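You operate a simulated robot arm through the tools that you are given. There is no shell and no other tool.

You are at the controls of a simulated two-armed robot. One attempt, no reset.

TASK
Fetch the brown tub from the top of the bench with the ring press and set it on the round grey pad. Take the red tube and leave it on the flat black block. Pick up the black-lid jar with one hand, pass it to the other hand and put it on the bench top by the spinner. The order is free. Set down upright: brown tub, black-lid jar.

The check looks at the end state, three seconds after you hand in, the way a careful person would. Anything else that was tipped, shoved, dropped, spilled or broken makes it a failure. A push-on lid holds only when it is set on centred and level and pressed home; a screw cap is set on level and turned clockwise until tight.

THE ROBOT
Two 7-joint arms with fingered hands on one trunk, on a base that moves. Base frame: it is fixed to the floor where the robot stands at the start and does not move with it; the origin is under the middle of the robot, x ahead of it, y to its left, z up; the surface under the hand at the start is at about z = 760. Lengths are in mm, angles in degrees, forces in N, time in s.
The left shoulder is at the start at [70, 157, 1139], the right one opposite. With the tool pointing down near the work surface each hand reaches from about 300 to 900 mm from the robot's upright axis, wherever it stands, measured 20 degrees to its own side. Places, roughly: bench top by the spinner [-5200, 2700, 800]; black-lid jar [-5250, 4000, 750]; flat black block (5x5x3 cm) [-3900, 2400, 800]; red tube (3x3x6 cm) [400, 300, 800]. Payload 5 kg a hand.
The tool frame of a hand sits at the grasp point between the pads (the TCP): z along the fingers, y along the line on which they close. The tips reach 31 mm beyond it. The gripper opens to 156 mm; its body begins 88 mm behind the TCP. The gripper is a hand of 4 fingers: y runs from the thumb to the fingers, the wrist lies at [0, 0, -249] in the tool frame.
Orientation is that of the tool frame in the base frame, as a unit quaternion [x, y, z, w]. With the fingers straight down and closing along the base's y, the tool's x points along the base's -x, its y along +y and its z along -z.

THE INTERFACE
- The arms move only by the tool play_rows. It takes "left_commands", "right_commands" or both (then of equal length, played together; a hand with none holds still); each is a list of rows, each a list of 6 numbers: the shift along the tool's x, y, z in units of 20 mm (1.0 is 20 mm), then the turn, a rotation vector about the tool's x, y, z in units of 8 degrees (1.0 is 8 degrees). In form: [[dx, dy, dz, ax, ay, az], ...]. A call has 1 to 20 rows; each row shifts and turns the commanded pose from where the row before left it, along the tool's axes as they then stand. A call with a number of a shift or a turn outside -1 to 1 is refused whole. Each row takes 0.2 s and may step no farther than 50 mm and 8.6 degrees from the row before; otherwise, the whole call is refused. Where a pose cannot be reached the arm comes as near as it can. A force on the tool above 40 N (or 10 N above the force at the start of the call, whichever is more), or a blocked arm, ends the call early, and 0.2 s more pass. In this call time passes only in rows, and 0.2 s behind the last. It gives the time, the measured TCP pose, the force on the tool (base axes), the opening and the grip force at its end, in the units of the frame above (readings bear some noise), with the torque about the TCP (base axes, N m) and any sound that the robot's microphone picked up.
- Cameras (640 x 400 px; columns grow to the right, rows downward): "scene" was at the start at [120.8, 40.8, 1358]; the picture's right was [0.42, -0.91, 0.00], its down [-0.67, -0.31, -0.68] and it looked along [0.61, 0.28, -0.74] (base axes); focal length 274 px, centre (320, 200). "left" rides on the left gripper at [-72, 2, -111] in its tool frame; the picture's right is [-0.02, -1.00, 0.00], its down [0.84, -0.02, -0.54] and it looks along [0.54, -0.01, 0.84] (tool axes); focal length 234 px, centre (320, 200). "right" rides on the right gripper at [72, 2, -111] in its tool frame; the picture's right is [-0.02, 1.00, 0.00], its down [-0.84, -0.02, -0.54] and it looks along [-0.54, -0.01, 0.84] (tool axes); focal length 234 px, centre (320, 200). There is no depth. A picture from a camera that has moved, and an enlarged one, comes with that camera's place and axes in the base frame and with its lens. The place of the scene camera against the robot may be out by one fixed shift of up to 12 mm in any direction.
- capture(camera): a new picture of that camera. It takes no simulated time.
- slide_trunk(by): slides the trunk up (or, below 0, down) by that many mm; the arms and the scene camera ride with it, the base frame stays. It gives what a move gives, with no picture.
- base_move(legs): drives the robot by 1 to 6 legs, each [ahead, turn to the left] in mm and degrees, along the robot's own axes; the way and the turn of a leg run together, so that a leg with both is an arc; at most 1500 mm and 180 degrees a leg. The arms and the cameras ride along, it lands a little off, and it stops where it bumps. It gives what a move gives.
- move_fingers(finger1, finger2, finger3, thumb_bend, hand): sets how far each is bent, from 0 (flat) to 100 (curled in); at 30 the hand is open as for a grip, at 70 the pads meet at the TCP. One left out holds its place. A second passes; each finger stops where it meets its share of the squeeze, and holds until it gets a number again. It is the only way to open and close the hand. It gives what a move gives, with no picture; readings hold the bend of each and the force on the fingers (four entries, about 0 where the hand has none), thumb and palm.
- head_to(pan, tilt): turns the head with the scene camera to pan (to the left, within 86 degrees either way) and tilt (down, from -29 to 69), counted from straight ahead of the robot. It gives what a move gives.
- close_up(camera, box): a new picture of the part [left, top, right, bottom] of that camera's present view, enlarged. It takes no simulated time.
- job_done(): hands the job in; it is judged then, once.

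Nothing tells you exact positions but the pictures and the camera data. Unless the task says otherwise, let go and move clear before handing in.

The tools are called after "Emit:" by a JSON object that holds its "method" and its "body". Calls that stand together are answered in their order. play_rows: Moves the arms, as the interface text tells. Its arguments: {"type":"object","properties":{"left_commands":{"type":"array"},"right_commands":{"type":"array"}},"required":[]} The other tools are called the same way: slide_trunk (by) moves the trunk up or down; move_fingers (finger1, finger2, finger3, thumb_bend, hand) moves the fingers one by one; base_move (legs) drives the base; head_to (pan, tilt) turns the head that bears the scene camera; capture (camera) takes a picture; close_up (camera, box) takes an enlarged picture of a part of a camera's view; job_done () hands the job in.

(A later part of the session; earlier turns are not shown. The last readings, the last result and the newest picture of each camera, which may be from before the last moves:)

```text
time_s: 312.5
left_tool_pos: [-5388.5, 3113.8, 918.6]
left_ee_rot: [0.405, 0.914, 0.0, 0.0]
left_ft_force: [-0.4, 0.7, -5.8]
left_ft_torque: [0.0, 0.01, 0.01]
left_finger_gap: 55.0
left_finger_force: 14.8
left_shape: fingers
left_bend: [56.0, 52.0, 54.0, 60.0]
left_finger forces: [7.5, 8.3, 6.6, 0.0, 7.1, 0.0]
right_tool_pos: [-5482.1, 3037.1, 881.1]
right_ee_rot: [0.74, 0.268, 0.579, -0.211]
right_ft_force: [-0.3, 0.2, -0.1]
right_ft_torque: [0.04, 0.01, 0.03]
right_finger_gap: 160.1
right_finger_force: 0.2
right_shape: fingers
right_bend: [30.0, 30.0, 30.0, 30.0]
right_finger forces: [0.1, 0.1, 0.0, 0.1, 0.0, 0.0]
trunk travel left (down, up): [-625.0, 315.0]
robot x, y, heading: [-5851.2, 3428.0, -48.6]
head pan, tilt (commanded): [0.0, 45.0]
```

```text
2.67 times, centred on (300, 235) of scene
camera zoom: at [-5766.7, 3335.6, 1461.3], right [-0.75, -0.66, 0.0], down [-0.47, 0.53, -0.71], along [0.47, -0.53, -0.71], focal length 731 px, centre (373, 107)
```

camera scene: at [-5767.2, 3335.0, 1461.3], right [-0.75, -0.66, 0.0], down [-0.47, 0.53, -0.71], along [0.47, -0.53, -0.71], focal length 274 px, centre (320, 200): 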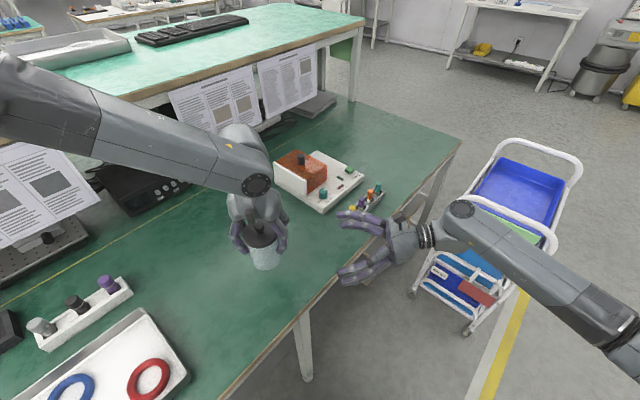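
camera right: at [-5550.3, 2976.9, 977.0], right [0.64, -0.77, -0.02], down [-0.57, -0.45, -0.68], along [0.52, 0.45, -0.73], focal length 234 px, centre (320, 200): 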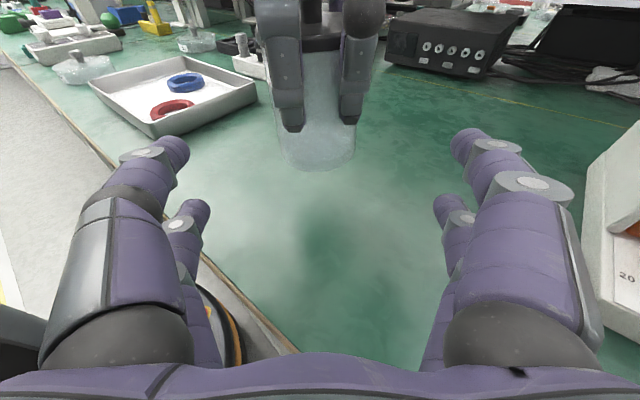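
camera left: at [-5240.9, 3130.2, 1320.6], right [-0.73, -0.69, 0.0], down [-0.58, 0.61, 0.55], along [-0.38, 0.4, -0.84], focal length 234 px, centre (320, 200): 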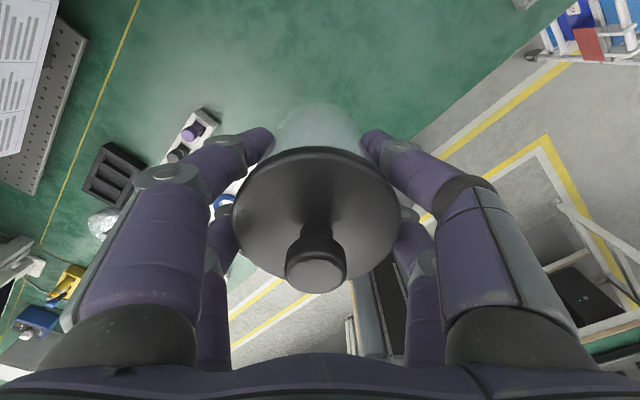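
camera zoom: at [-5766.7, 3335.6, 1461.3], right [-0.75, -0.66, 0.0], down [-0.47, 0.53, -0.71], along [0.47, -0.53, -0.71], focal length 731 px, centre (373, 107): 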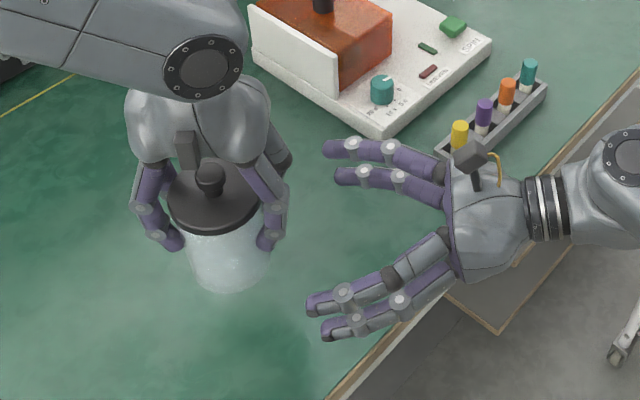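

Alignment looks good. I'll continue the approach, leaving the last 2 cm for a final check.

Emit:
{"method": "play_rows", "body": {"right_commands": [[0.22, -0.042, 0.938, 0, 0, 0], [0.22, -0.042, 0.938, 0, 0, 0], [0.22, -0.042, 0.938, 0, 0, 0], [0.2, -0.04, 0.85, 0, 0, 0]]}}

Emit:
{"method": "capture", "body": {"camera": "right"}}

Emit:
{"method": "close_up", "body": {"camera": "scene", "box": [200, 160, 400, 310]}}

Emit:
{"method": "capture", "body": {"camera": "left"}}

```text
time_s: 313.5
left_tool_pos: [-5387.9, 3114.5, 917.8]
left_ee_rot: [0.406, 0.914, 0.0, 0.0]
left_ft_force: [-0.2, -0.9, -5.8]
left_ft_torque: [-0.03, 0.0, 0.0]
left_finger_gap: 54.9
left_finger_force: 15.1
left_shape: fingers
left_bend: [56.0, 52.0, 54.0, 60.0]
left_finger forces: [7.4, 8.3, 6.5, 0.0, 7.0, 0.1]
right_tool_pos: [-5423.1, 3089.0, 879.6]
right_ee_rot: [0.74, 0.268, 0.58, -0.211]
right_ft_force: [0.3, 0.1, -0.9]
right_ft_torque: [-0.01, 0.03, -0.02]
right_finger_gap: 160.1
right_finger_force: 0.1
right_shape: fingers
right_bend: [30.0, 30.0, 30.0, 30.0]
right_finger forces: [0.0, 0.0, 0.0, 0.1, 0.0, 0.1]
trunk travel left (down, up): [-625.0, 315.0]
robot x, y, heading: [-5851.7, 3423.6, -48.3]
head pan, tilt (commanded): [0.0, 45.0]
```

```text
taken
camera right: at [-5493.0, 3028.5, 976.3], right [0.64, -0.77, -0.02], down [-0.57, -0.45, -0.68], along [0.52, 0.45, -0.73], focal length 234 px, centre (320, 200)
```

right: 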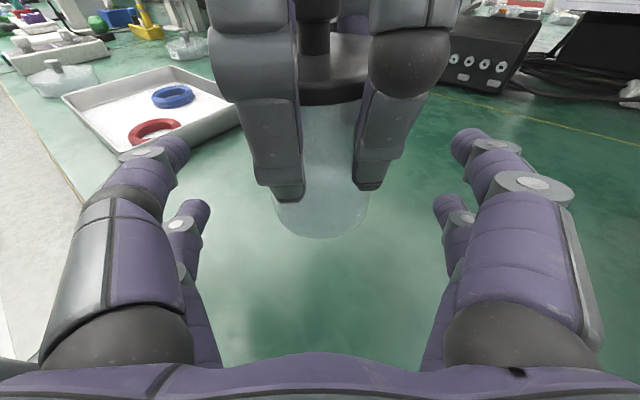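

```text
2.67 times, centred on (300, 235) of scene
camera zoom: at [-5766.4, 3335.8, 1461.3], right [-0.75, -0.66, 0.0], down [-0.47, 0.53, -0.71], along [0.47, -0.53, -0.71], focal length 731 px, centre (373, 107)
```

zoom: 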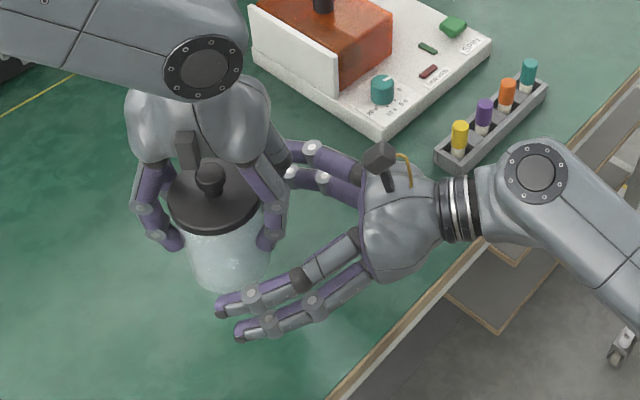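

```text
taken
camera left: at [-5339.2, 3062.5, 1029.4], right [-0.73, -0.69, 0.0], down [-0.58, 0.61, 0.55], along [-0.38, 0.4, -0.84], focal length 234 px, centre (320, 200)
```

left: 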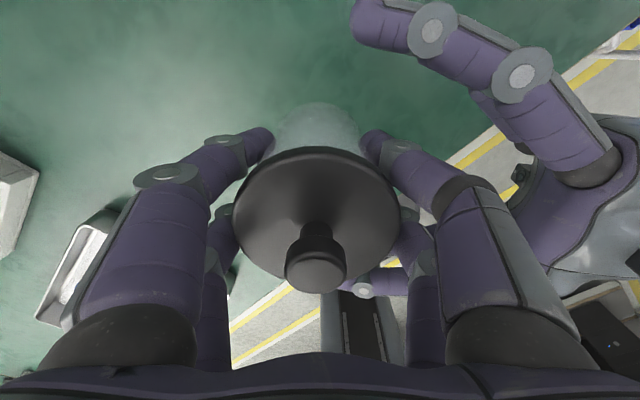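

The right hand's fingers straddle the jar front and back with room between its palm and the left fingers. One more 18 mm forward, then I'll close.

Emit:
{"method": "play_rows", "body": {"right_commands": [[0.14, 0.05, 0.45, 0, 0, 0], [0.14, 0.05, 0.45, 0, 0, 0]]}}

Emit:
{"method": "capture", "body": {"camera": "right"}}

Emit:
{"method": "close_up", "body": {"camera": "scene", "box": [200, 160, 400, 310]}}

Emit:
{"method": "capture", "body": {"camera": "left"}}

```text
time_s: 314.1
left_tool_pos: [-5389.2, 3114.0, 918.7]
left_ee_rot: [0.406, 0.914, 0.0, 0.0]
left_ft_force: [-0.5, -0.2, -6.1]
left_ft_torque: [0.0, -0.01, -0.02]
left_finger_gap: 55.0
left_finger_force: 14.6
left_shape: fingers
left_bend: [56.0, 52.0, 54.0, 60.0]
left_finger forces: [7.5, 8.3, 6.5, 0.1, 7.0, 0.1]
right_tool_pos: [-5409.6, 3098.3, 881.9]
right_ee_rot: [0.74, 0.267, 0.58, -0.211]
right_ft_force: [0.3, 0.2, -0.4]
right_ft_torque: [-0.01, -0.03, 0.01]
right_finger_gap: 160.0
right_finger_force: 0.0
right_shape: fingers
right_bend: [30.0, 30.0, 30.0, 30.0]
right_finger forces: [0.0, 0.0, 0.0, 0.1, 0.1, 0.1]
trunk travel left (down, up): [-625.0, 315.0]
robot x, y, heading: [-5852.8, 3425.8, -48.3]
head pan, tilt (commanded): [0.0, 45.0]
```

```text
taken
camera right: at [-5478.4, 3038.5, 977.7], right [0.64, -0.77, -0.03], down [-0.57, -0.45, -0.68], along [0.52, 0.45, -0.73], focal length 234 px, centre (320, 200)
```

right: 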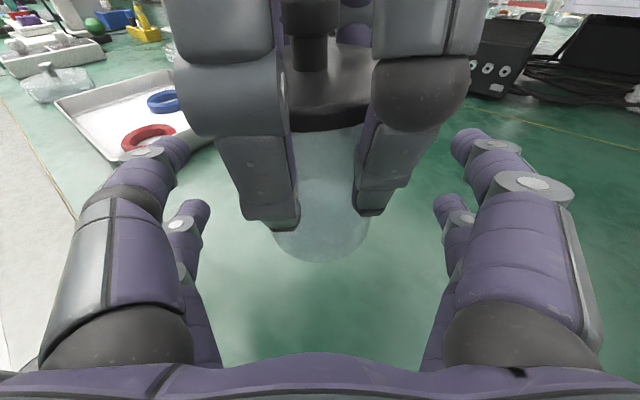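

```text
2.67 times, centred on (300, 235) of scene
camera zoom: at [-5766.9, 3335.5, 1461.3], right [-0.75, -0.66, 0.0], down [-0.47, 0.53, -0.71], along [0.47, -0.53, -0.71], focal length 731 px, centre (373, 107)
```

zoom: 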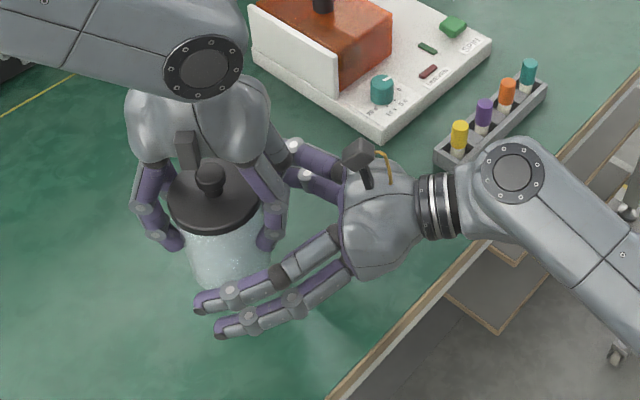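

```text
taken
camera left: at [-5339.5, 3062.3, 1029.5], right [-0.73, -0.69, 0.0], down [-0.58, 0.61, 0.55], along [-0.38, 0.4, -0.84], focal length 234 px, centre (320, 200)
```

left: 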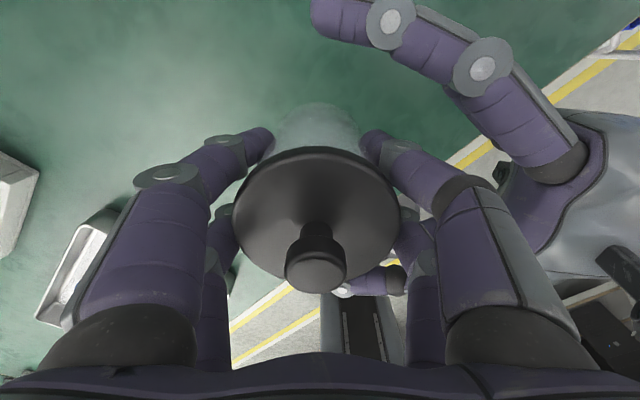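

The right hand is in place, with the jar centred between its fingers. I'll close the right fingers in stages.

Emit:
{"method": "move_fingers", "body": {"hand": "right", "finger1": 46, "finger2": 46, "finger3": 46, "thumb_bend": 46}}

Emit:
{"method": "capture", "body": {"camera": "right"}}

Emit:
{"method": "move_fingers", "body": {"hand": "right", "finger1": 52, "finger2": 52, "finger3": 52, "thumb_bend": 52}}

Emit:
{"method": "capture", "body": {"camera": "right"}}

Emit:
{"method": "capture", "body": {"camera": "left"}}

```text
time_s: 315.1
left_tool_pos: [-5388.1, 3113.8, 917.6]
left_ee_rot: [0.406, 0.914, 0.0, 0.0]
left_ft_force: [0.2, 1.0, -6.2]
left_ft_torque: [-0.02, 0.02, 0.03]
left_finger_gap: 55.1
left_finger_force: 14.2
left_shape: fingers
left_bend: [56.0, 52.0, 54.0, 60.0]
left_finger forces: [7.5, 8.3, 6.5, 0.1, 6.9, 0.0]
right_tool_pos: [-5410.0, 3098.8, 883.1]
right_ee_rot: [0.739, 0.269, 0.58, -0.213]
right_ft_force: [-0.4, -0.2, -0.5]
right_ft_torque: [0.01, -0.02, 0.0]
right_finger_gap: 97.4
right_finger_force: 0.0
right_shape: fingers
right_bend: [46.0, 46.0, 46.0, 46.0]
right_finger forces: [0.1, 0.0, 0.1, 0.1, 0.0, 0.0]
trunk travel left (down, up): [-625.0, 315.0]
robot x, y, heading: [-5850.8, 3427.3, -48.2]
head pan, tilt (commanded): [0.0, 45.0]
```

```text
taken
camera right: at [-5478.6, 3038.7, 977.7], right [0.64, -0.77, -0.03], down [-0.57, -0.45, -0.68], along [0.52, 0.45, -0.73], focal length 234 px, centre (320, 200)
```

right: 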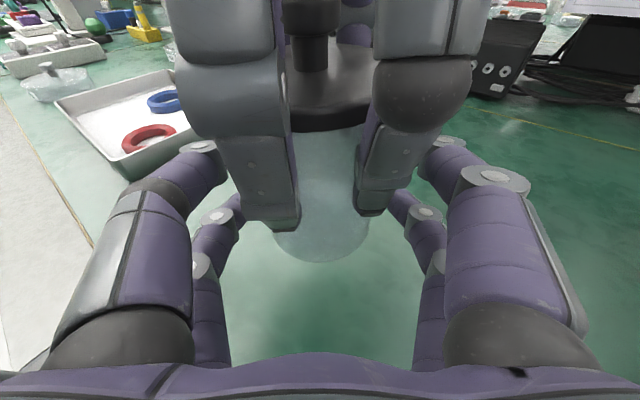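

```text
time_s: 316.1
left_tool_pos: [-5388.7, 3114.9, 920.3]
left_ee_rot: [0.406, 0.914, 0.0, 0.0]
left_ft_force: [0.8, -1.8, -4.7]
left_ft_torque: [-0.1, -0.09, 0.01]
left_finger_gap: 54.9
left_finger_force: 15.0
left_shape: fingers
left_bend: [56.0, 52.0, 54.0, 60.0]
left_finger forces: [8.4, 7.9, 6.4, 0.0, 7.4, 0.0]
right_tool_pos: [-5409.5, 3098.8, 881.2]
right_ee_rot: [0.74, 0.268, 0.579, -0.211]
right_ft_force: [-1.6, 2.9, 0.2]
right_ft_torque: [-0.01, 0.0, 0.06]
right_finger_gap: 76.6
right_finger_force: 2.0
right_shape: fingers
right_bend: [51.0, 51.0, 51.0, 51.0]
right_finger forces: [0.4, 0.3, 1.5, 0.0, 1.8, 0.1]
trunk travel left (down, up): [-625.0, 315.0]
robot x, y, heading: [-5852.3, 3427.1, -48.4]
head pan, tilt (commanded): [0.0, 45.0]
```

```text
taken
camera right: at [-5478.7, 3038.7, 977.6], right [0.64, -0.77, -0.03], down [-0.57, -0.45, -0.68], along [0.52, 0.45, -0.73], focal length 234 px, centre (320, 200)
```

right: 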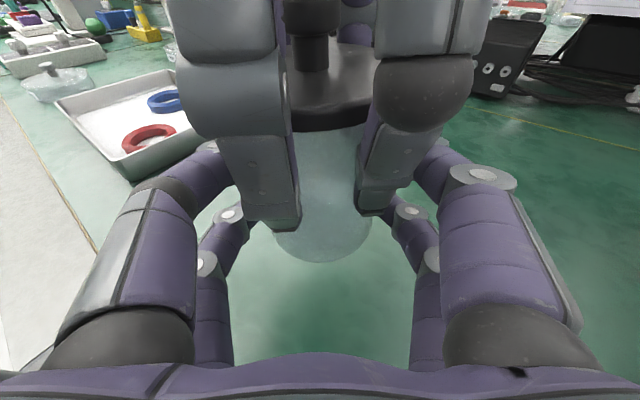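

```text
taken
camera left: at [-5339.6, 3062.1, 1029.7], right [-0.73, -0.69, 0.0], down [-0.58, 0.61, 0.54], along [-0.37, 0.4, -0.84], focal length 234 px, centre (320, 200)
```

left: 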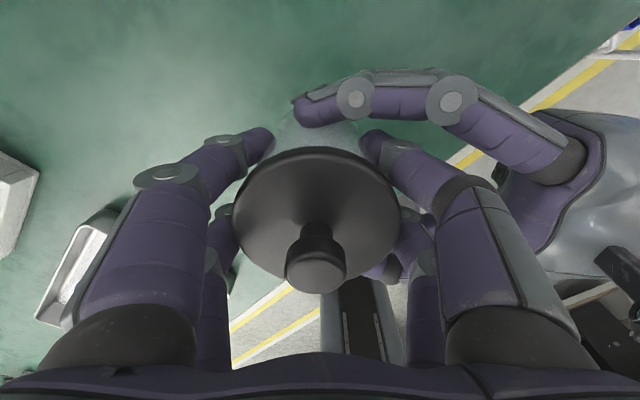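

Contact on both sides; the near side pushes a bit more, so I'll shift the right hand 1.5 mm and then close fully.

Emit:
{"method": "play_rows", "body": {"right_commands": [[0, -0.08, 0, 0, 0, 0]]}}

Emit:
{"method": "move_fingers", "body": {"hand": "right", "finger1": 60, "finger2": 60, "finger3": 60, "thumb_bend": 60}}

Emit:
{"method": "capture", "body": {"camera": "left"}}

Emit:
{"method": "capture", "body": {"camera": "right"}}

```text
time_s: 316.5
left_tool_pos: [-5389.0, 3114.2, 918.2]
left_ee_rot: [0.406, 0.914, 0.0, -0.001]
left_ft_force: [-1.2, -1.2, -5.9]
left_ft_torque: [-0.07, 0.0, 0.0]
left_finger_gap: 55.0
left_finger_force: 15.1
left_shape: fingers
left_bend: [56.0, 52.0, 54.0, 60.0]
left_finger forces: [7.5, 8.1, 6.8, 0.0, 7.2, 0.1]
right_tool_pos: [-5409.9, 3100.5, 881.9]
right_ee_rot: [0.74, 0.268, 0.58, -0.211]
right_ft_force: [-0.2, 1.1, 1.2]
right_ft_torque: [0.01, 0.02, 0.0]
right_finger_gap: 76.3
right_finger_force: 1.7
right_shape: fingers
right_bend: [51.0, 51.0, 51.0, 51.0]
right_finger forces: [1.0, 0.8, 0.9, 0.0, 1.0, 0.1]
trunk travel left (down, up): [-625.0, 315.0]
robot x, y, heading: [-5856.5, 3423.4, -48.1]
head pan, tilt (commanded): [0.0, 45.0]
```

```text
time_s: 317.5
left_tool_pos: [-5388.0, 3114.5, 919.1]
left_ee_rot: [0.406, 0.914, 0.0, 0.0]
left_ft_force: [2.2, -2.7, -7.2]
left_ft_torque: [-0.1, 0.0, 0.04]
left_finger_gap: 54.9
left_finger_force: 14.8
left_shape: fingers
left_bend: [56.0, 52.0, 54.0, 60.0]
left_finger forces: [8.1, 7.9, 6.8, 0.1, 7.7, 0.0]
right_tool_pos: [-5410.6, 3100.1, 881.1]
right_ee_rot: [0.74, 0.268, 0.58, -0.21]
right_ft_force: [-1.2, 2.9, 0.7]
right_ft_torque: [0.03, -0.05, 0.05]
right_finger_gap: 73.5
right_finger_force: 16.1
right_shape: fingers
right_bend: [52.0, 52.0, 52.0, 55.0]
right_finger forces: [7.6, 7.4, 7.2, 0.0, 11.0, 0.1]
trunk travel left (down, up): [-625.0, 315.0]
robot x, y, heading: [-5853.0, 3423.6, -48.2]
head pan, tilt (commanded): [0.0, 45.0]
```

```text
taken
camera left: at [-5339.7, 3062.1, 1029.6], right [-0.73, -0.69, 0.0], down [-0.58, 0.61, 0.54], along [-0.37, 0.4, -0.84], focal length 234 px, centre (320, 200)
```

left: 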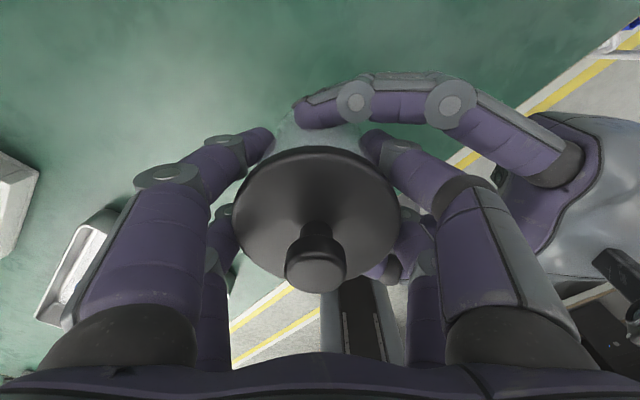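

```text
taken
camera right: at [-5480.0, 3039.9, 977.5], right [0.64, -0.77, -0.03], down [-0.57, -0.45, -0.68], along [0.52, 0.45, -0.73], focal length 234 px, centre (320, 200)
```

right: 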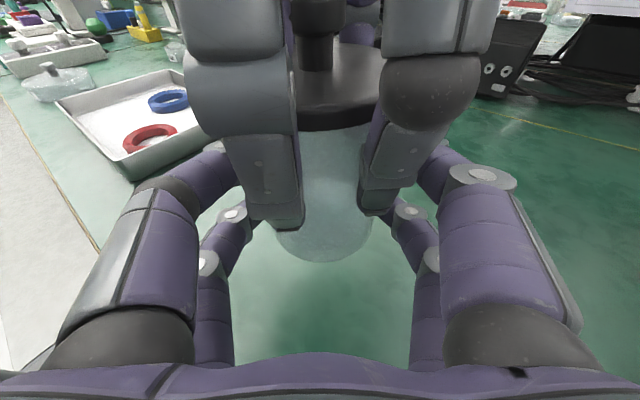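

Both hands now hold the jar firmly (right: ~33 N total). I'll ease the left fingers open slightly and check that the right takes the weight.

Emit:
{"method": "move_fingers", "body": {"hand": "left", "finger1": 52, "finger2": 49, "finger3": 50, "thumb_bend": 53}}

Emit:
{"method": "capture", "body": {"camera": "left"}}

Emit:
{"method": "capture", "body": {"camera": "right"}}

```text
time_s: 318.5
left_tool_pos: [-5388.0, 3114.0, 917.4]
left_ee_rot: [0.406, 0.914, 0.001, 0.0]
left_ft_force: [0.0, 0.2, -0.6]
left_ft_torque: [0.05, 0.0, 0.02]
left_finger_gap: 70.7
left_finger_force: 0.0
left_shape: fingers
left_bend: [52.0, 49.0, 50.0, 53.0]
left_finger forces: [0.1, 0.0, 0.0, 0.0, 0.0, 0.1]
right_tool_pos: [-5411.5, 3099.6, 880.6]
right_ee_rot: [0.74, 0.268, 0.58, -0.211]
right_ft_force: [0.0, -0.2, 0.2]
right_ft_torque: [-0.11, 0.15, -0.03]
right_finger_gap: 73.3
right_finger_force: 16.8
right_shape: fingers
right_bend: [51.0, 51.0, 52.0, 56.0]
right_finger forces: [8.4, 8.4, 6.6, 0.0, 10.1, 0.0]
trunk travel left (down, up): [-625.0, 315.0]
robot x, y, heading: [-5852.2, 3428.3, -48.5]
head pan, tilt (commanded): [0.0, 45.0]
```

```text
taken
camera left: at [-5339.7, 3062.2, 1029.6], right [-0.73, -0.69, 0.0], down [-0.58, 0.61, 0.55], along [-0.37, 0.4, -0.84], focal length 234 px, centre (320, 200)
```

left: 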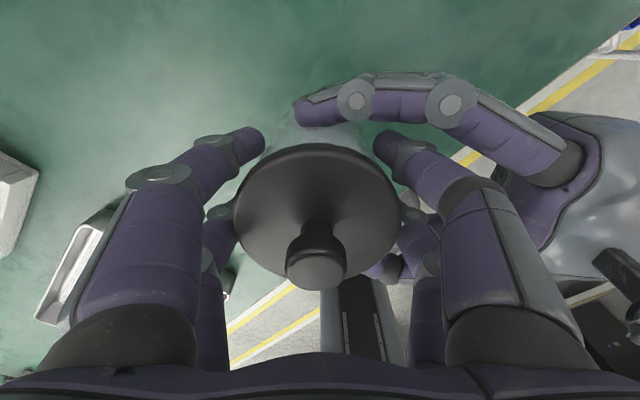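

```text
taken
camera right: at [-5480.0, 3039.7, 977.3], right [0.64, -0.77, -0.03], down [-0.57, -0.45, -0.68], along [0.52, 0.45, -0.73], focal length 234 px, centre (320, 200)
```

right: 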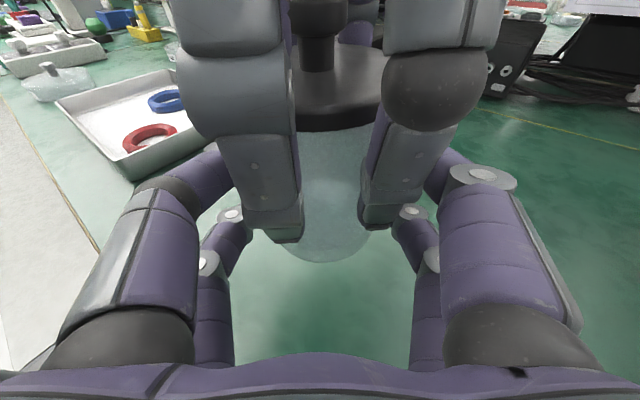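

The left fingers carry no force now and the jar hasn't moved; the right hand holds it. I'll open the left wider to clear the lid.

Emit:
{"method": "move_fingers", "body": {"hand": "left", "finger1": 45, "finger2": 44, "finger3": 44, "thumb_bend": 45}}

Emit:
{"method": "capture", "body": {"camera": "left"}}

Emit:
{"method": "close_up", "body": {"camera": "scene", "box": [200, 160, 400, 310]}}

```text
time_s: 319.5
left_tool_pos: [-5388.1, 3114.4, 919.4]
left_ee_rot: [0.406, 0.914, 0.0, 0.001]
left_ft_force: [0.1, 0.0, 0.0]
left_ft_torque: [-0.01, -0.01, 0.01]
left_finger_gap: 100.6
left_finger_force: 0.1
left_shape: fingers
left_bend: [45.0, 44.0, 44.0, 45.0]
left_finger forces: [0.1, 0.0, 0.0, 0.0, 0.0, 0.0]
right_tool_pos: [-5410.8, 3100.2, 881.6]
right_ee_rot: [0.739, 0.269, 0.58, -0.212]
right_ft_force: [-0.1, 0.3, 0.0]
right_ft_torque: [-0.13, 0.11, -0.03]
right_finger_gap: 73.0
right_finger_force: 16.6
right_shape: fingers
right_bend: [51.0, 51.0, 52.0, 56.0]
right_finger forces: [8.3, 8.3, 6.5, 0.1, 10.0, 0.1]
trunk travel left (down, up): [-625.0, 315.0]
robot x, y, heading: [-5851.2, 3427.4, -48.2]
head pan, tilt (commanded): [0.0, 45.0]
```

```text
taken
camera left: at [-5339.7, 3062.1, 1029.6], right [-0.73, -0.69, 0.0], down [-0.58, 0.61, 0.55], along [-0.37, 0.4, -0.84], focal length 234 px, centre (320, 200)
```

left: 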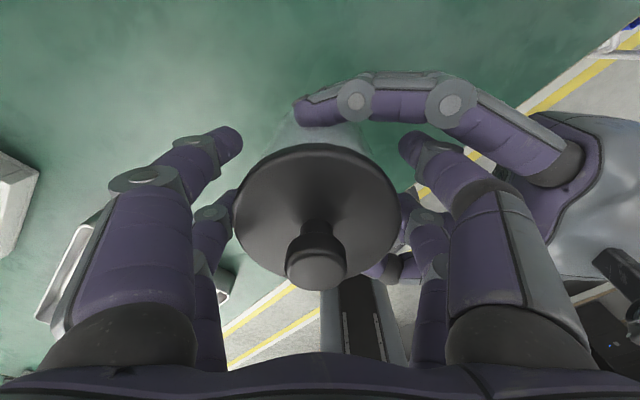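

```text
2.67 times, centred on (300, 235) of scene
camera zoom: at [-5767.2, 3335.3, 1461.3], right [-0.75, -0.66, 0.0], down [-0.47, 0.53, -0.71], along [0.47, -0.53, -0.71], focal length 731 px, centre (373, 107)
```

zoom: 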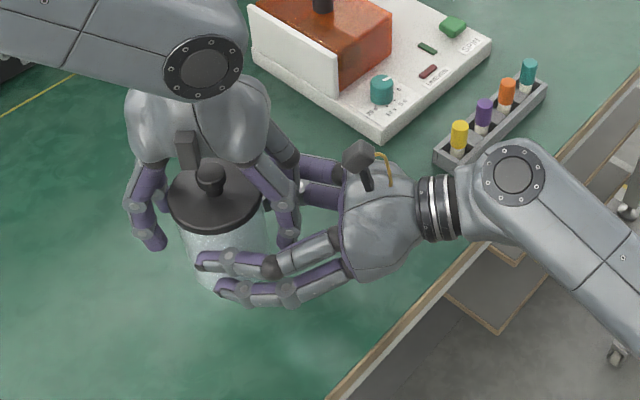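

The jar sits level in the right hand alone. I'll lift the left hand straight up and away.

Emit:
{"method": "play_rows", "body": {"left_commands": [[0, 0.1, -0.3, 0, 0, 0], [0, 0, -0.5, 0, 0, 0], [0, 0, -0.8, 0, 0, 0], [0, 0, -1, 0, 0, 0], [0, 0, -1, 0, 0, 0]]}}

Emit:
{"method": "capture", "body": {"camera": "left"}}

Emit:
{"method": "capture", "body": {"camera": "right"}}

```text
time_s: 320.7
left_tool_pos: [-5387.5, 3115.7, 989.5]
left_ee_rot: [0.406, 0.914, 0.0, 0.0]
left_ft_force: [0.0, 0.7, 0.3]
left_ft_torque: [0.01, 0.02, -0.01]
left_finger_gap: 100.3
left_finger_force: 0.1
left_shape: fingers
left_bend: [45.0, 44.0, 44.0, 45.0]
left_finger forces: [0.1, 0.1, 0.1, 0.0, 0.0, 0.0]
right_tool_pos: [-5411.7, 3100.2, 881.6]
right_ee_rot: [0.74, 0.269, 0.58, -0.212]
right_ft_force: [0.6, 0.0, -0.8]
right_ft_torque: [-0.11, 0.1, 0.04]
right_finger_gap: 73.2
right_finger_force: 16.6
right_shape: fingers
right_bend: [51.0, 51.0, 52.0, 56.0]
right_finger forces: [8.3, 8.3, 6.7, 0.0, 10.1, 0.0]
trunk travel left (down, up): [-625.0, 315.0]
robot x, y, heading: [-5853.5, 3429.7, -48.6]
head pan, tilt (commanded): [0.0, 45.0]
```

```text
taken
camera left: at [-5339.3, 3062.9, 1100.6], right [-0.73, -0.69, 0.0], down [-0.58, 0.61, 0.54], along [-0.37, 0.4, -0.84], focal length 234 px, centre (320, 200)
```

left: 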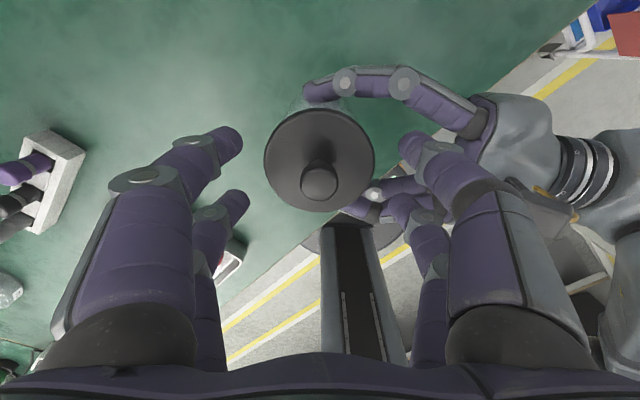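

```text
taken
camera right: at [-5480.3, 3039.8, 977.5], right [0.64, -0.77, -0.02], down [-0.57, -0.45, -0.68], along [0.52, 0.45, -0.73], focal length 234 px, centre (320, 200)
```

right: 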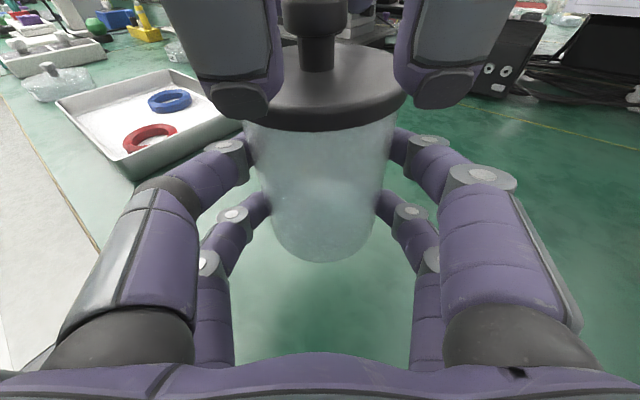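

Hand-over succeeded: the jar is firmly and levelly in the right hand, lid on. I'll move the left hand well clear, up and to the left.

Emit:
{"method": "play_rows", "body": {"left_commands": [[0, 0, -1, 0, 0, 0], [0, 0, -1, 0, 0, 0], [0, 0, -1, 0, 0, 0], [0, 0, -1, 0, 0, 0], [0, 0, -1, 0, 0, 0], [0, 0, -1, 0, 0, 0], [0, 1, -1, 0, 0, 0], [0, 1, -1, 0, 0, 0], [0, 1, -0.5, 0, 0, 0], [0, 1, -0.5, 0, 0, 0], [0, 1, 0, 0, 0, 0], [0, 1, 0, 0, 0, 0], [0, 1, 0, 0, 0, 0], [0, 1, 0, 0, 0, 0]]}}

Emit:
{"method": "capture", "body": {"camera": "scene"}}

Emit:
{"method": "close_up", "body": {"camera": "scene", "box": [200, 130, 400, 290]}}

```text
time_s: 323.7
left_tool_pos: [-5267.6, 3221.4, 1170.2]
left_ee_rot: [0.407, 0.914, 0.0, 0.0]
left_ft_force: [-0.6, 0.0, -0.3]
left_ft_torque: [0.03, -0.01, -0.01]
left_finger_gap: 100.5
left_finger_force: 0.2
left_shape: fingers
left_bend: [45.0, 44.0, 44.0, 45.0]
left_finger forces: [0.0, 0.0, 0.1, 0.0, 0.0, 0.0]
right_tool_pos: [-5411.6, 3100.3, 881.7]
right_ee_rot: [0.74, 0.268, 0.58, -0.211]
right_ft_force: [-0.2, -0.6, 0.0]
right_ft_torque: [-0.14, 0.13, 0.02]
right_finger_gap: 73.4
right_finger_force: 16.5
right_shape: fingers
right_bend: [51.0, 51.0, 52.0, 56.0]
right_finger forces: [8.4, 8.3, 6.7, 0.0, 10.1, 0.1]
trunk travel left (down, up): [-625.0, 315.0]
robot x, y, heading: [-5852.8, 3425.6, -48.3]
head pan, tilt (commanded): [0.0, 45.0]
```

```text
taken
camera scene: at [-5766.5, 3336.2, 1461.3], right [-0.75, -0.66, 0.0], down [-0.47, 0.53, -0.71], along [0.47, -0.53, -0.71], focal length 274 px, centre (320, 200)
```

scene: 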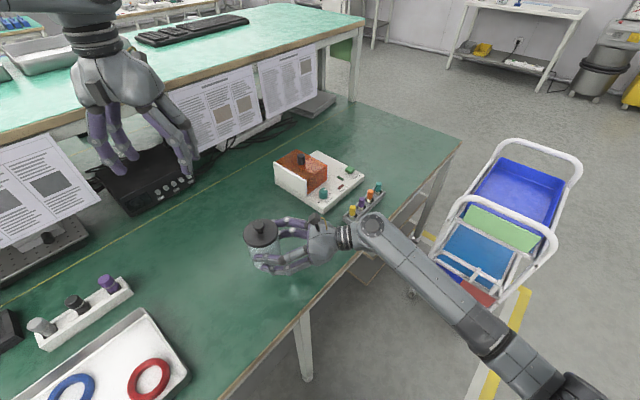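

```text
2.50 times, centred on (300, 210) of scene
camera zoom: at [-5766.5, 3336.2, 1461.3], right [-0.75, -0.66, 0.0], down [-0.47, 0.53, -0.71], along [0.47, -0.53, -0.71], focal length 685 px, centre (370, 175)
```

zoom: 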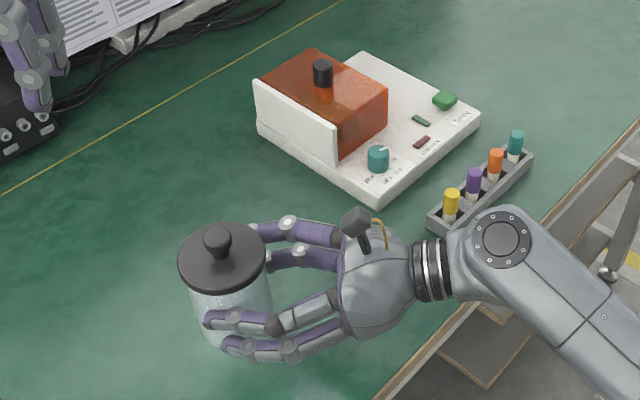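

The jar is now in the right hand. I'll move it ~95 mm toward the spinner side (staying clear of the plug tray), then lower it.

Emit:
{"method": "play_rows", "body": {"right_commands": [[0, 0.79, 0, 0, 0, 0], [0, 0.79, 0, 0, 0, 0], [0, 0.79, 0, 0, 0, 0], [0, 0.79, 0, 0, 0, 0], [0, 0.79, 0, 0, 0, 0], [0, 0.79, 0, 0, 0, 0]]}}

Emit:
{"method": "close_up", "body": {"camera": "scene", "box": [200, 130, 400, 290]}}

Emit:
{"method": "capture", "body": {"camera": "right"}}

```text
time_s: 325.1
left_tool_pos: [-5268.1, 3219.6, 1169.7]
left_ee_rot: [0.407, 0.914, 0.0, 0.0]
left_ft_force: [-0.1, 0.0, 0.9]
left_ft_torque: [0.04, -0.02, 0.04]
left_finger_gap: 100.4
left_finger_force: 0.0
left_shape: fingers
left_bend: [45.0, 44.0, 44.0, 45.0]
left_finger forces: [0.0, 0.0, 0.1, 0.0, 0.1, 0.1]
right_tool_pos: [-5350.9, 3025.9, 879.1]
right_ee_rot: [0.74, 0.267, 0.579, -0.211]
right_ft_force: [-0.2, -0.2, -0.5]
right_ft_torque: [-0.12, 0.15, 0.04]
right_finger_gap: 73.1
right_finger_force: 16.8
right_shape: fingers
right_bend: [51.0, 51.0, 52.0, 56.0]
right_finger forces: [8.4, 8.3, 6.6, 0.1, 10.0, 0.1]
trunk travel left (down, up): [-625.0, 315.0]
robot x, y, heading: [-5853.3, 3426.0, -48.6]
head pan, tilt (commanded): [0.0, 45.0]
```

```text
2.50 times, centred on (300, 210) of scene
camera zoom: at [-5766.4, 3334.9, 1461.2], right [-0.75, -0.66, 0.0], down [-0.47, 0.53, -0.71], along [0.47, -0.53, -0.71], focal length 685 px, centre (370, 175)
```

zoom: 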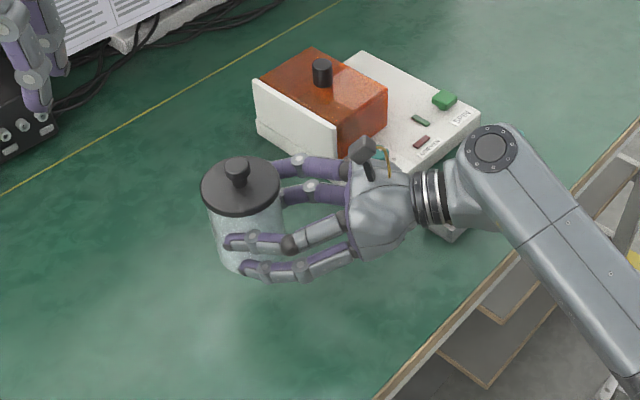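

```text
taken
camera right: at [-5419.7, 2964.7, 976.3], right [0.64, -0.77, -0.03], down [-0.57, -0.45, -0.68], along [0.52, 0.45, -0.73], focal length 234 px, centre (320, 200)
```

right: 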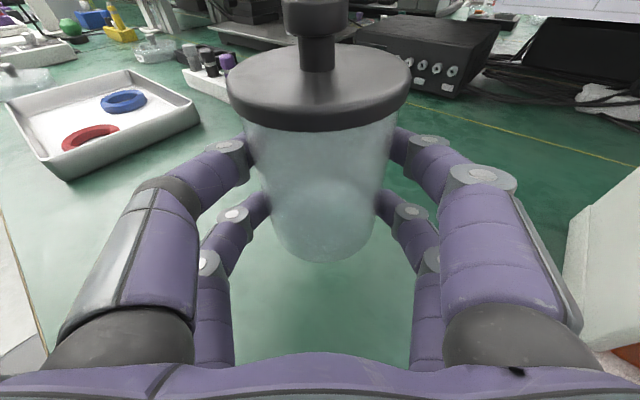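

There's still ample clearance to the spinner; I'll shift 30 mm closer and lower 60 mm.

Emit:
{"method": "play_rows", "body": {"right_commands": [[0, 0.75, 0, 0, 0, 0], [0, 0.75, 0, 0, 0, 0], [-0.728, 0, 0.178, 0, 0, 0], [-0.728, 0, 0.178, 0, 0, 0], [-0.728, 0, 0.178, 0, 0, 0], [-0.728, 0, 0.178, 0, 0, 0]]}}

Emit:
{"method": "close_up", "body": {"camera": "scene", "box": [200, 130, 400, 290]}}

Emit:
{"method": "capture", "body": {"camera": "right"}}

```text
time_s: 326.5
left_tool_pos: [-5268.6, 3220.6, 1169.5]
left_ee_rot: [0.406, 0.914, -0.001, 0.0]
left_ft_force: [-0.6, 0.2, 0.0]
left_ft_torque: [0.02, 0.02, -0.01]
left_finger_gap: 100.4
left_finger_force: 0.0
left_shape: fingers
left_bend: [45.0, 44.0, 44.0, 45.0]
left_finger forces: [0.1, 0.1, 0.0, 0.0, 0.0, 0.0]
right_tool_pos: [-5330.7, 3003.5, 819.5]
right_ee_rot: [0.74, 0.268, 0.58, -0.211]
right_ft_force: [0.2, -0.3, -0.6]
right_ft_torque: [-0.12, 0.13, -0.02]
right_finger_gap: 73.1
right_finger_force: 16.4
right_shape: fingers
right_bend: [51.0, 51.0, 52.0, 56.0]
right_finger forces: [8.3, 8.2, 6.5, 0.0, 10.1, 0.0]
trunk travel left (down, up): [-625.0, 315.0]
robot x, y, heading: [-5856.5, 3423.5, -48.4]
head pan, tilt (commanded): [0.0, 45.0]
```

```text
2.50 times, centred on (300, 210) of scene
camera zoom: at [-5766.8, 3335.1, 1461.3], right [-0.75, -0.66, 0.0], down [-0.47, 0.53, -0.71], along [0.47, -0.53, -0.71], focal length 685 px, centre (370, 175)
```

zoom: 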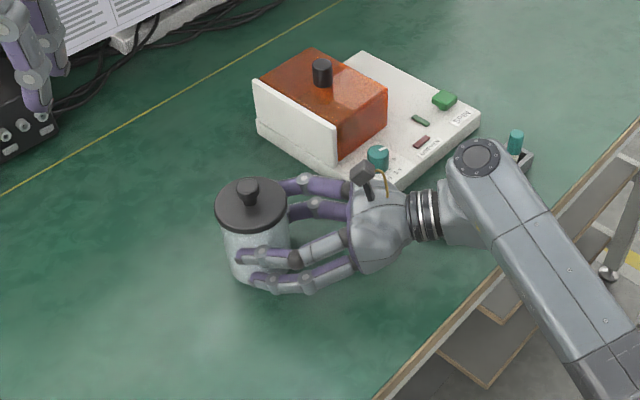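

```text
taken
camera right: at [-5400.2, 2943.5, 915.3], right [0.64, -0.77, -0.02], down [-0.57, -0.45, -0.68], along [0.52, 0.45, -0.73], focal length 234 px, centre (320, 200)
```

right: 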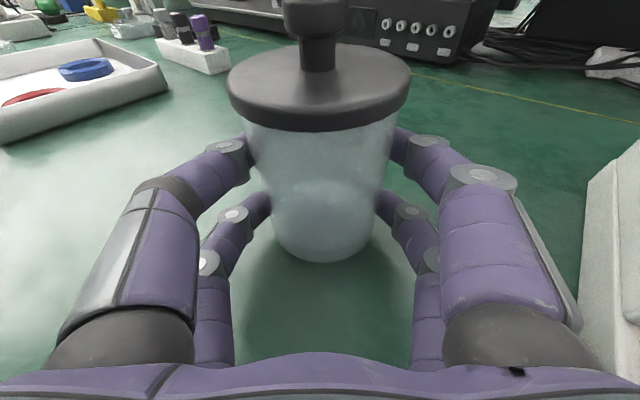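

About 8 mm left. Lowering in small steps while watching force and torque.

Emit:
{"method": "play_rows", "body": {"right_commands": [[-0.194, 0, 0.048, 0, 0, 0]]}}

Emit:
{"method": "play_rows", "body": {"right_commands": [[-0.146, 0, 0.036, 0, 0, 0]]}}

Emit:
{"method": "capture", "body": {"camera": "right"}}

```text
time_s: 326.9
left_tool_pos: [-5268.6, 3221.2, 1170.2]
left_ee_rot: [0.406, 0.914, 0.0, 0.0]
left_ft_force: [-0.3, 0.3, 0.7]
left_ft_torque: [-0.01, -0.02, 0.02]
left_finger_gap: 100.4
left_finger_force: 0.0
left_shape: fingers
left_bend: [45.0, 44.0, 44.0, 45.0]
left_finger forces: [0.0, 0.0, 0.0, 0.1, 0.0, 0.0]
right_tool_pos: [-5331.8, 3004.6, 815.0]
right_ee_rot: [0.74, 0.268, 0.579, -0.212]
right_ft_force: [-0.1, 0.9, 0.5]
right_ft_torque: [-0.08, 0.12, 0.0]
right_finger_gap: 73.0
right_finger_force: 16.9
right_shape: fingers
right_bend: [51.0, 51.0, 52.0, 56.0]
right_finger forces: [8.2, 8.2, 6.5, 0.0, 10.0, 0.0]
trunk travel left (down, up): [-625.0, 315.0]
robot x, y, heading: [-5854.5, 3424.9, -48.3]
head pan, tilt (commanded): [0.0, 45.0]
```

```text
time_s: 327.3
left_tool_pos: [-5267.6, 3220.8, 1169.4]
left_ee_rot: [0.405, 0.914, 0.0, 0.0]
left_ft_force: [0.7, 0.3, -1.2]
left_ft_torque: [0.01, -0.04, 0.02]
left_finger_gap: 100.5
left_finger_force: 0.1
left_shape: fingers
left_bend: [45.0, 44.0, 44.0, 45.0]
left_finger forces: [0.0, 0.1, 0.0, 0.1, 0.0, 0.0]
right_tool_pos: [-5330.5, 3005.2, 813.0]
right_ee_rot: [0.74, 0.268, 0.58, -0.211]
right_ft_force: [-0.1, 0.6, -0.5]
right_ft_torque: [-0.08, 0.11, 0.01]
right_finger_gap: 73.4
right_finger_force: 16.8
right_shape: fingers
right_bend: [51.0, 51.0, 52.0, 56.0]
right_finger forces: [8.3, 8.2, 6.5, 0.0, 9.9, 0.1]
trunk travel left (down, up): [-625.0, 315.0]
robot x, y, heading: [-5855.4, 3424.0, -48.4]
head pan, tilt (commanded): [0.0, 45.0]
```

```text
taken
camera right: at [-5399.5, 2943.3, 909.0], right [0.64, -0.77, -0.03], down [-0.57, -0.45, -0.68], along [0.52, 0.45, -0.73], focal length 234 px, centre (320, 200)
```

right: 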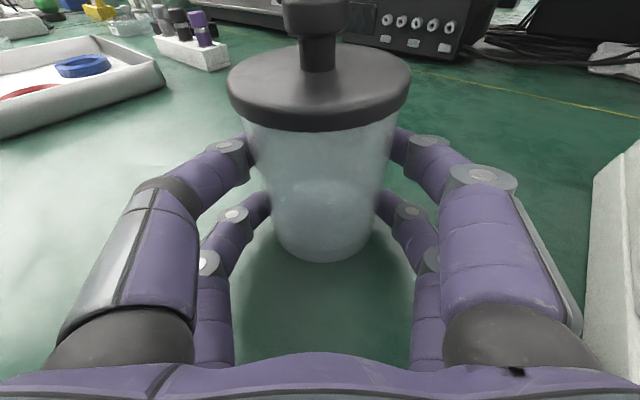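

Close to touching. Another couple of small steps.

Emit:
{"method": "play_rows", "body": {"right_commands": [[-0.097, 0, 0.024, 0, 0, 0]]}}

Emit:
{"method": "play_rows", "body": {"right_commands": [[-0.097, 0, 0.024, 0, 0, 0]]}}

Emit:
{"method": "capture", "body": {"camera": "right"}}

Emit:
{"method": "close_up", "body": {"camera": "scene", "box": [230, 160, 370, 270]}}

```text
time_s: 327.7
left_tool_pos: [-5268.8, 3221.2, 1170.9]
left_ee_rot: [0.406, 0.914, 0.001, 0.0]
left_ft_force: [-0.6, 0.2, -0.1]
left_ft_torque: [0.0, -0.01, 0.01]
left_finger_gap: 100.5
left_finger_force: 0.1
left_shape: fingers
left_bend: [45.0, 44.0, 44.0, 45.0]
left_finger forces: [0.0, 0.0, 0.0, 0.0, 0.2, 0.1]
right_tool_pos: [-5330.4, 3005.1, 812.2]
right_ee_rot: [0.74, 0.269, 0.579, -0.211]
right_ft_force: [-0.7, -0.6, 0.1]
right_ft_torque: [-0.03, 0.08, -0.02]
right_finger_gap: 73.2
right_finger_force: 16.8
right_shape: fingers
right_bend: [51.0, 51.0, 52.0, 56.0]
right_finger forces: [8.5, 8.5, 6.4, 0.0, 9.6, 0.1]
trunk travel left (down, up): [-625.0, 315.0]
robot x, y, heading: [-5852.4, 3427.9, -48.4]
head pan, tilt (commanded): [0.0, 45.0]
```

```text
time_s: 328.1
left_tool_pos: [-5269.7, 3220.7, 1170.8]
left_ee_rot: [0.407, 0.914, 0.0, 0.0]
left_ft_force: [0.4, 0.9, 0.5]
left_ft_torque: [0.0, -0.01, 0.02]
left_finger_gap: 100.4
left_finger_force: 0.1
left_shape: fingers
left_bend: [45.0, 44.0, 44.0, 45.0]
left_finger forces: [0.0, 0.0, 0.0, 0.0, 0.0, 0.0]
right_tool_pos: [-5330.7, 3004.9, 812.5]
right_ee_rot: [0.74, 0.269, 0.58, -0.21]
right_ft_force: [-1.8, -3.1, 1.6]
right_ft_torque: [0.17, 0.07, -0.03]
right_finger_gap: 73.3
right_finger_force: 16.6
right_shape: fingers
right_bend: [51.0, 51.0, 52.0, 56.0]
right_finger forces: [8.9, 8.6, 6.4, 0.1, 9.5, 0.0]
trunk travel left (down, up): [-625.0, 315.0]
robot x, y, heading: [-5856.2, 3428.5, -48.5]
head pan, tilt (commanded): [0.0, 45.0]
```

```text
taken
camera right: at [-5399.5, 2943.9, 907.9], right [0.64, -0.77, -0.02], down [-0.57, -0.45, -0.69], along [0.52, 0.45, -0.73], focal length 234 px, centre (320, 200)
```

right: 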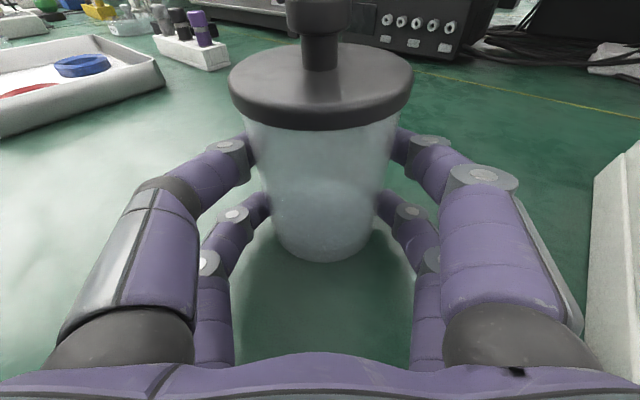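

```text
3.64 times, centred on (300, 215) of scene
camera zoom: at [-5768.0, 3335.6, 1461.5], right [-0.75, -0.66, 0.0], down [-0.47, 0.53, -0.71], along [0.47, -0.53, -0.71], focal length 996 px, centre (393, 146)
```

zoom: 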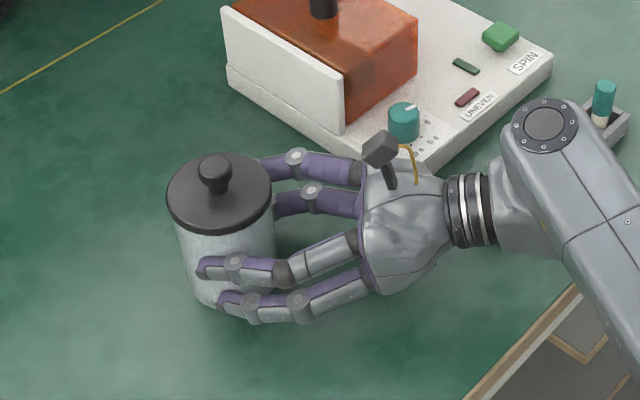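

The jar touches the bench (force change seen). I'll open the right fingers slightly first so it settles, then look.

Emit:
{"method": "move_fingers", "body": {"hand": "right", "finger1": 49, "finger2": 49, "finger3": 49, "thumb_bend": 51}}

Emit:
{"method": "capture", "body": {"camera": "right"}}

Emit:
{"method": "move_fingers", "body": {"hand": "right", "finger1": 42, "finger2": 42, "finger3": 42, "thumb_bend": 42}}

Emit:
{"method": "capture", "body": {"camera": "right"}}

Emit:
{"method": "close_up", "body": {"camera": "scene", "box": [230, 160, 370, 270]}}

```text
time_s: 329.1
left_tool_pos: [-5269.8, 3220.2, 1170.5]
left_ee_rot: [0.405, 0.914, 0.0, 0.001]
left_ft_force: [-0.1, 0.1, 0.4]
left_ft_torque: [0.02, 0.0, 0.01]
left_finger_gap: 100.4
left_finger_force: 0.1
left_shape: fingers
left_bend: [45.0, 44.0, 44.0, 45.0]
left_finger forces: [0.0, 0.0, 0.0, 0.0, 0.1, 0.1]
right_tool_pos: [-5330.5, 3006.1, 810.2]
right_ee_rot: [0.74, 0.268, 0.58, -0.211]
right_ft_force: [0.1, -0.7, 0.5]
right_ft_torque: [0.02, 0.01, -0.01]
right_finger_gap: 80.2
right_finger_force: 0.1
right_shape: fingers
right_bend: [49.0, 49.0, 49.0, 51.0]
right_finger forces: [0.1, 0.1, 0.0, 0.0, 0.0, 0.0]
trunk travel left (down, up): [-625.0, 315.0]
robot x, y, heading: [-5854.0, 3426.2, -48.7]
head pan, tilt (commanded): [0.0, 45.0]
```

```text
taken
camera right: at [-5399.3, 2944.4, 906.8], right [0.64, -0.77, -0.02], down [-0.57, -0.45, -0.68], along [0.52, 0.45, -0.73], focal length 234 px, centre (320, 200)
```

right: 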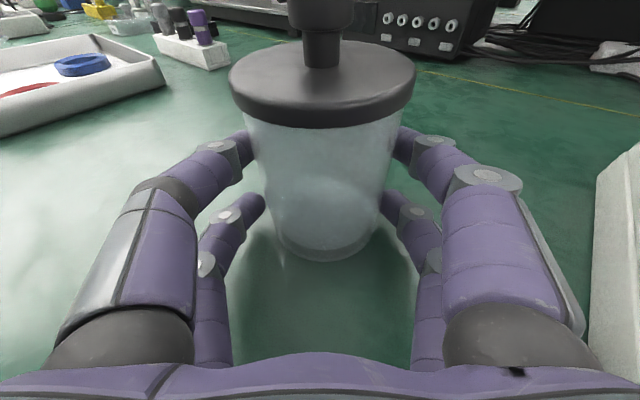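

```text
time_s: 330.1
left_tool_pos: [-5269.7, 3219.6, 1170.0]
left_ee_rot: [0.406, 0.914, 0.0, 0.0]
left_ft_force: [-0.4, 0.3, 0.1]
left_ft_torque: [0.0, -0.01, 0.01]
left_finger_gap: 100.5
left_finger_force: 0.1
left_shape: fingers
left_bend: [45.0, 44.0, 44.0, 45.0]
left_finger forces: [0.0, 0.0, 0.0, 0.1, 0.0, 0.0]
right_tool_pos: [-5329.8, 3006.7, 811.2]
right_ee_rot: [0.74, 0.268, 0.58, -0.21]
right_ft_force: [0.5, 0.2, 1.1]
right_ft_torque: [-0.02, 0.03, 0.0]
right_finger_gap: 112.4
right_finger_force: 0.0
right_shape: fingers
right_bend: [42.0, 42.0, 42.0, 42.0]
right_finger forces: [0.1, 0.0, 0.0, 0.1, 0.1, 0.1]
trunk travel left (down, up): [-625.0, 315.0]
robot x, y, heading: [-5853.2, 3427.1, -48.4]
head pan, tilt (commanded): [0.0, 45.0]
```

```text
taken
camera right: at [-5399.4, 2944.3, 906.7], right [0.64, -0.77, -0.02], down [-0.57, -0.45, -0.68], along [0.52, 0.45, -0.73], focal length 234 px, centre (320, 200)
```

right: 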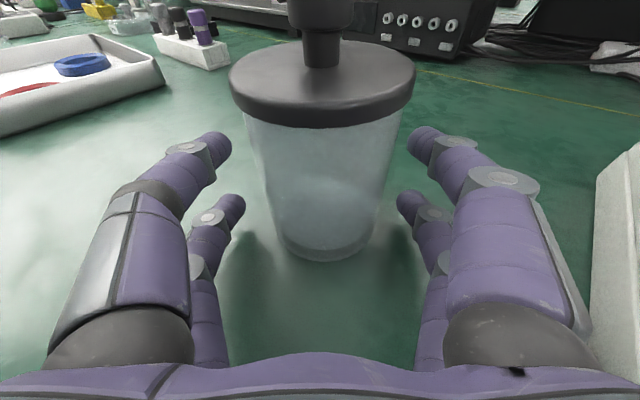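

```text
3.64 times, centred on (300, 215) of scene
camera zoom: at [-5767.6, 3335.7, 1461.4], right [-0.75, -0.66, 0.0], down [-0.47, 0.53, -0.71], along [0.47, -0.53, -0.71], focal length 996 px, centre (393, 146)
```

zoom: 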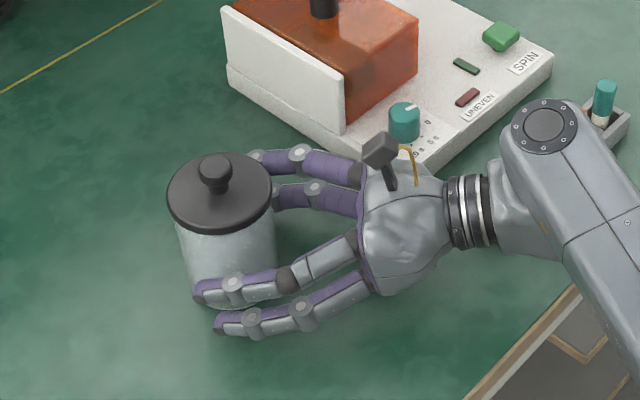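

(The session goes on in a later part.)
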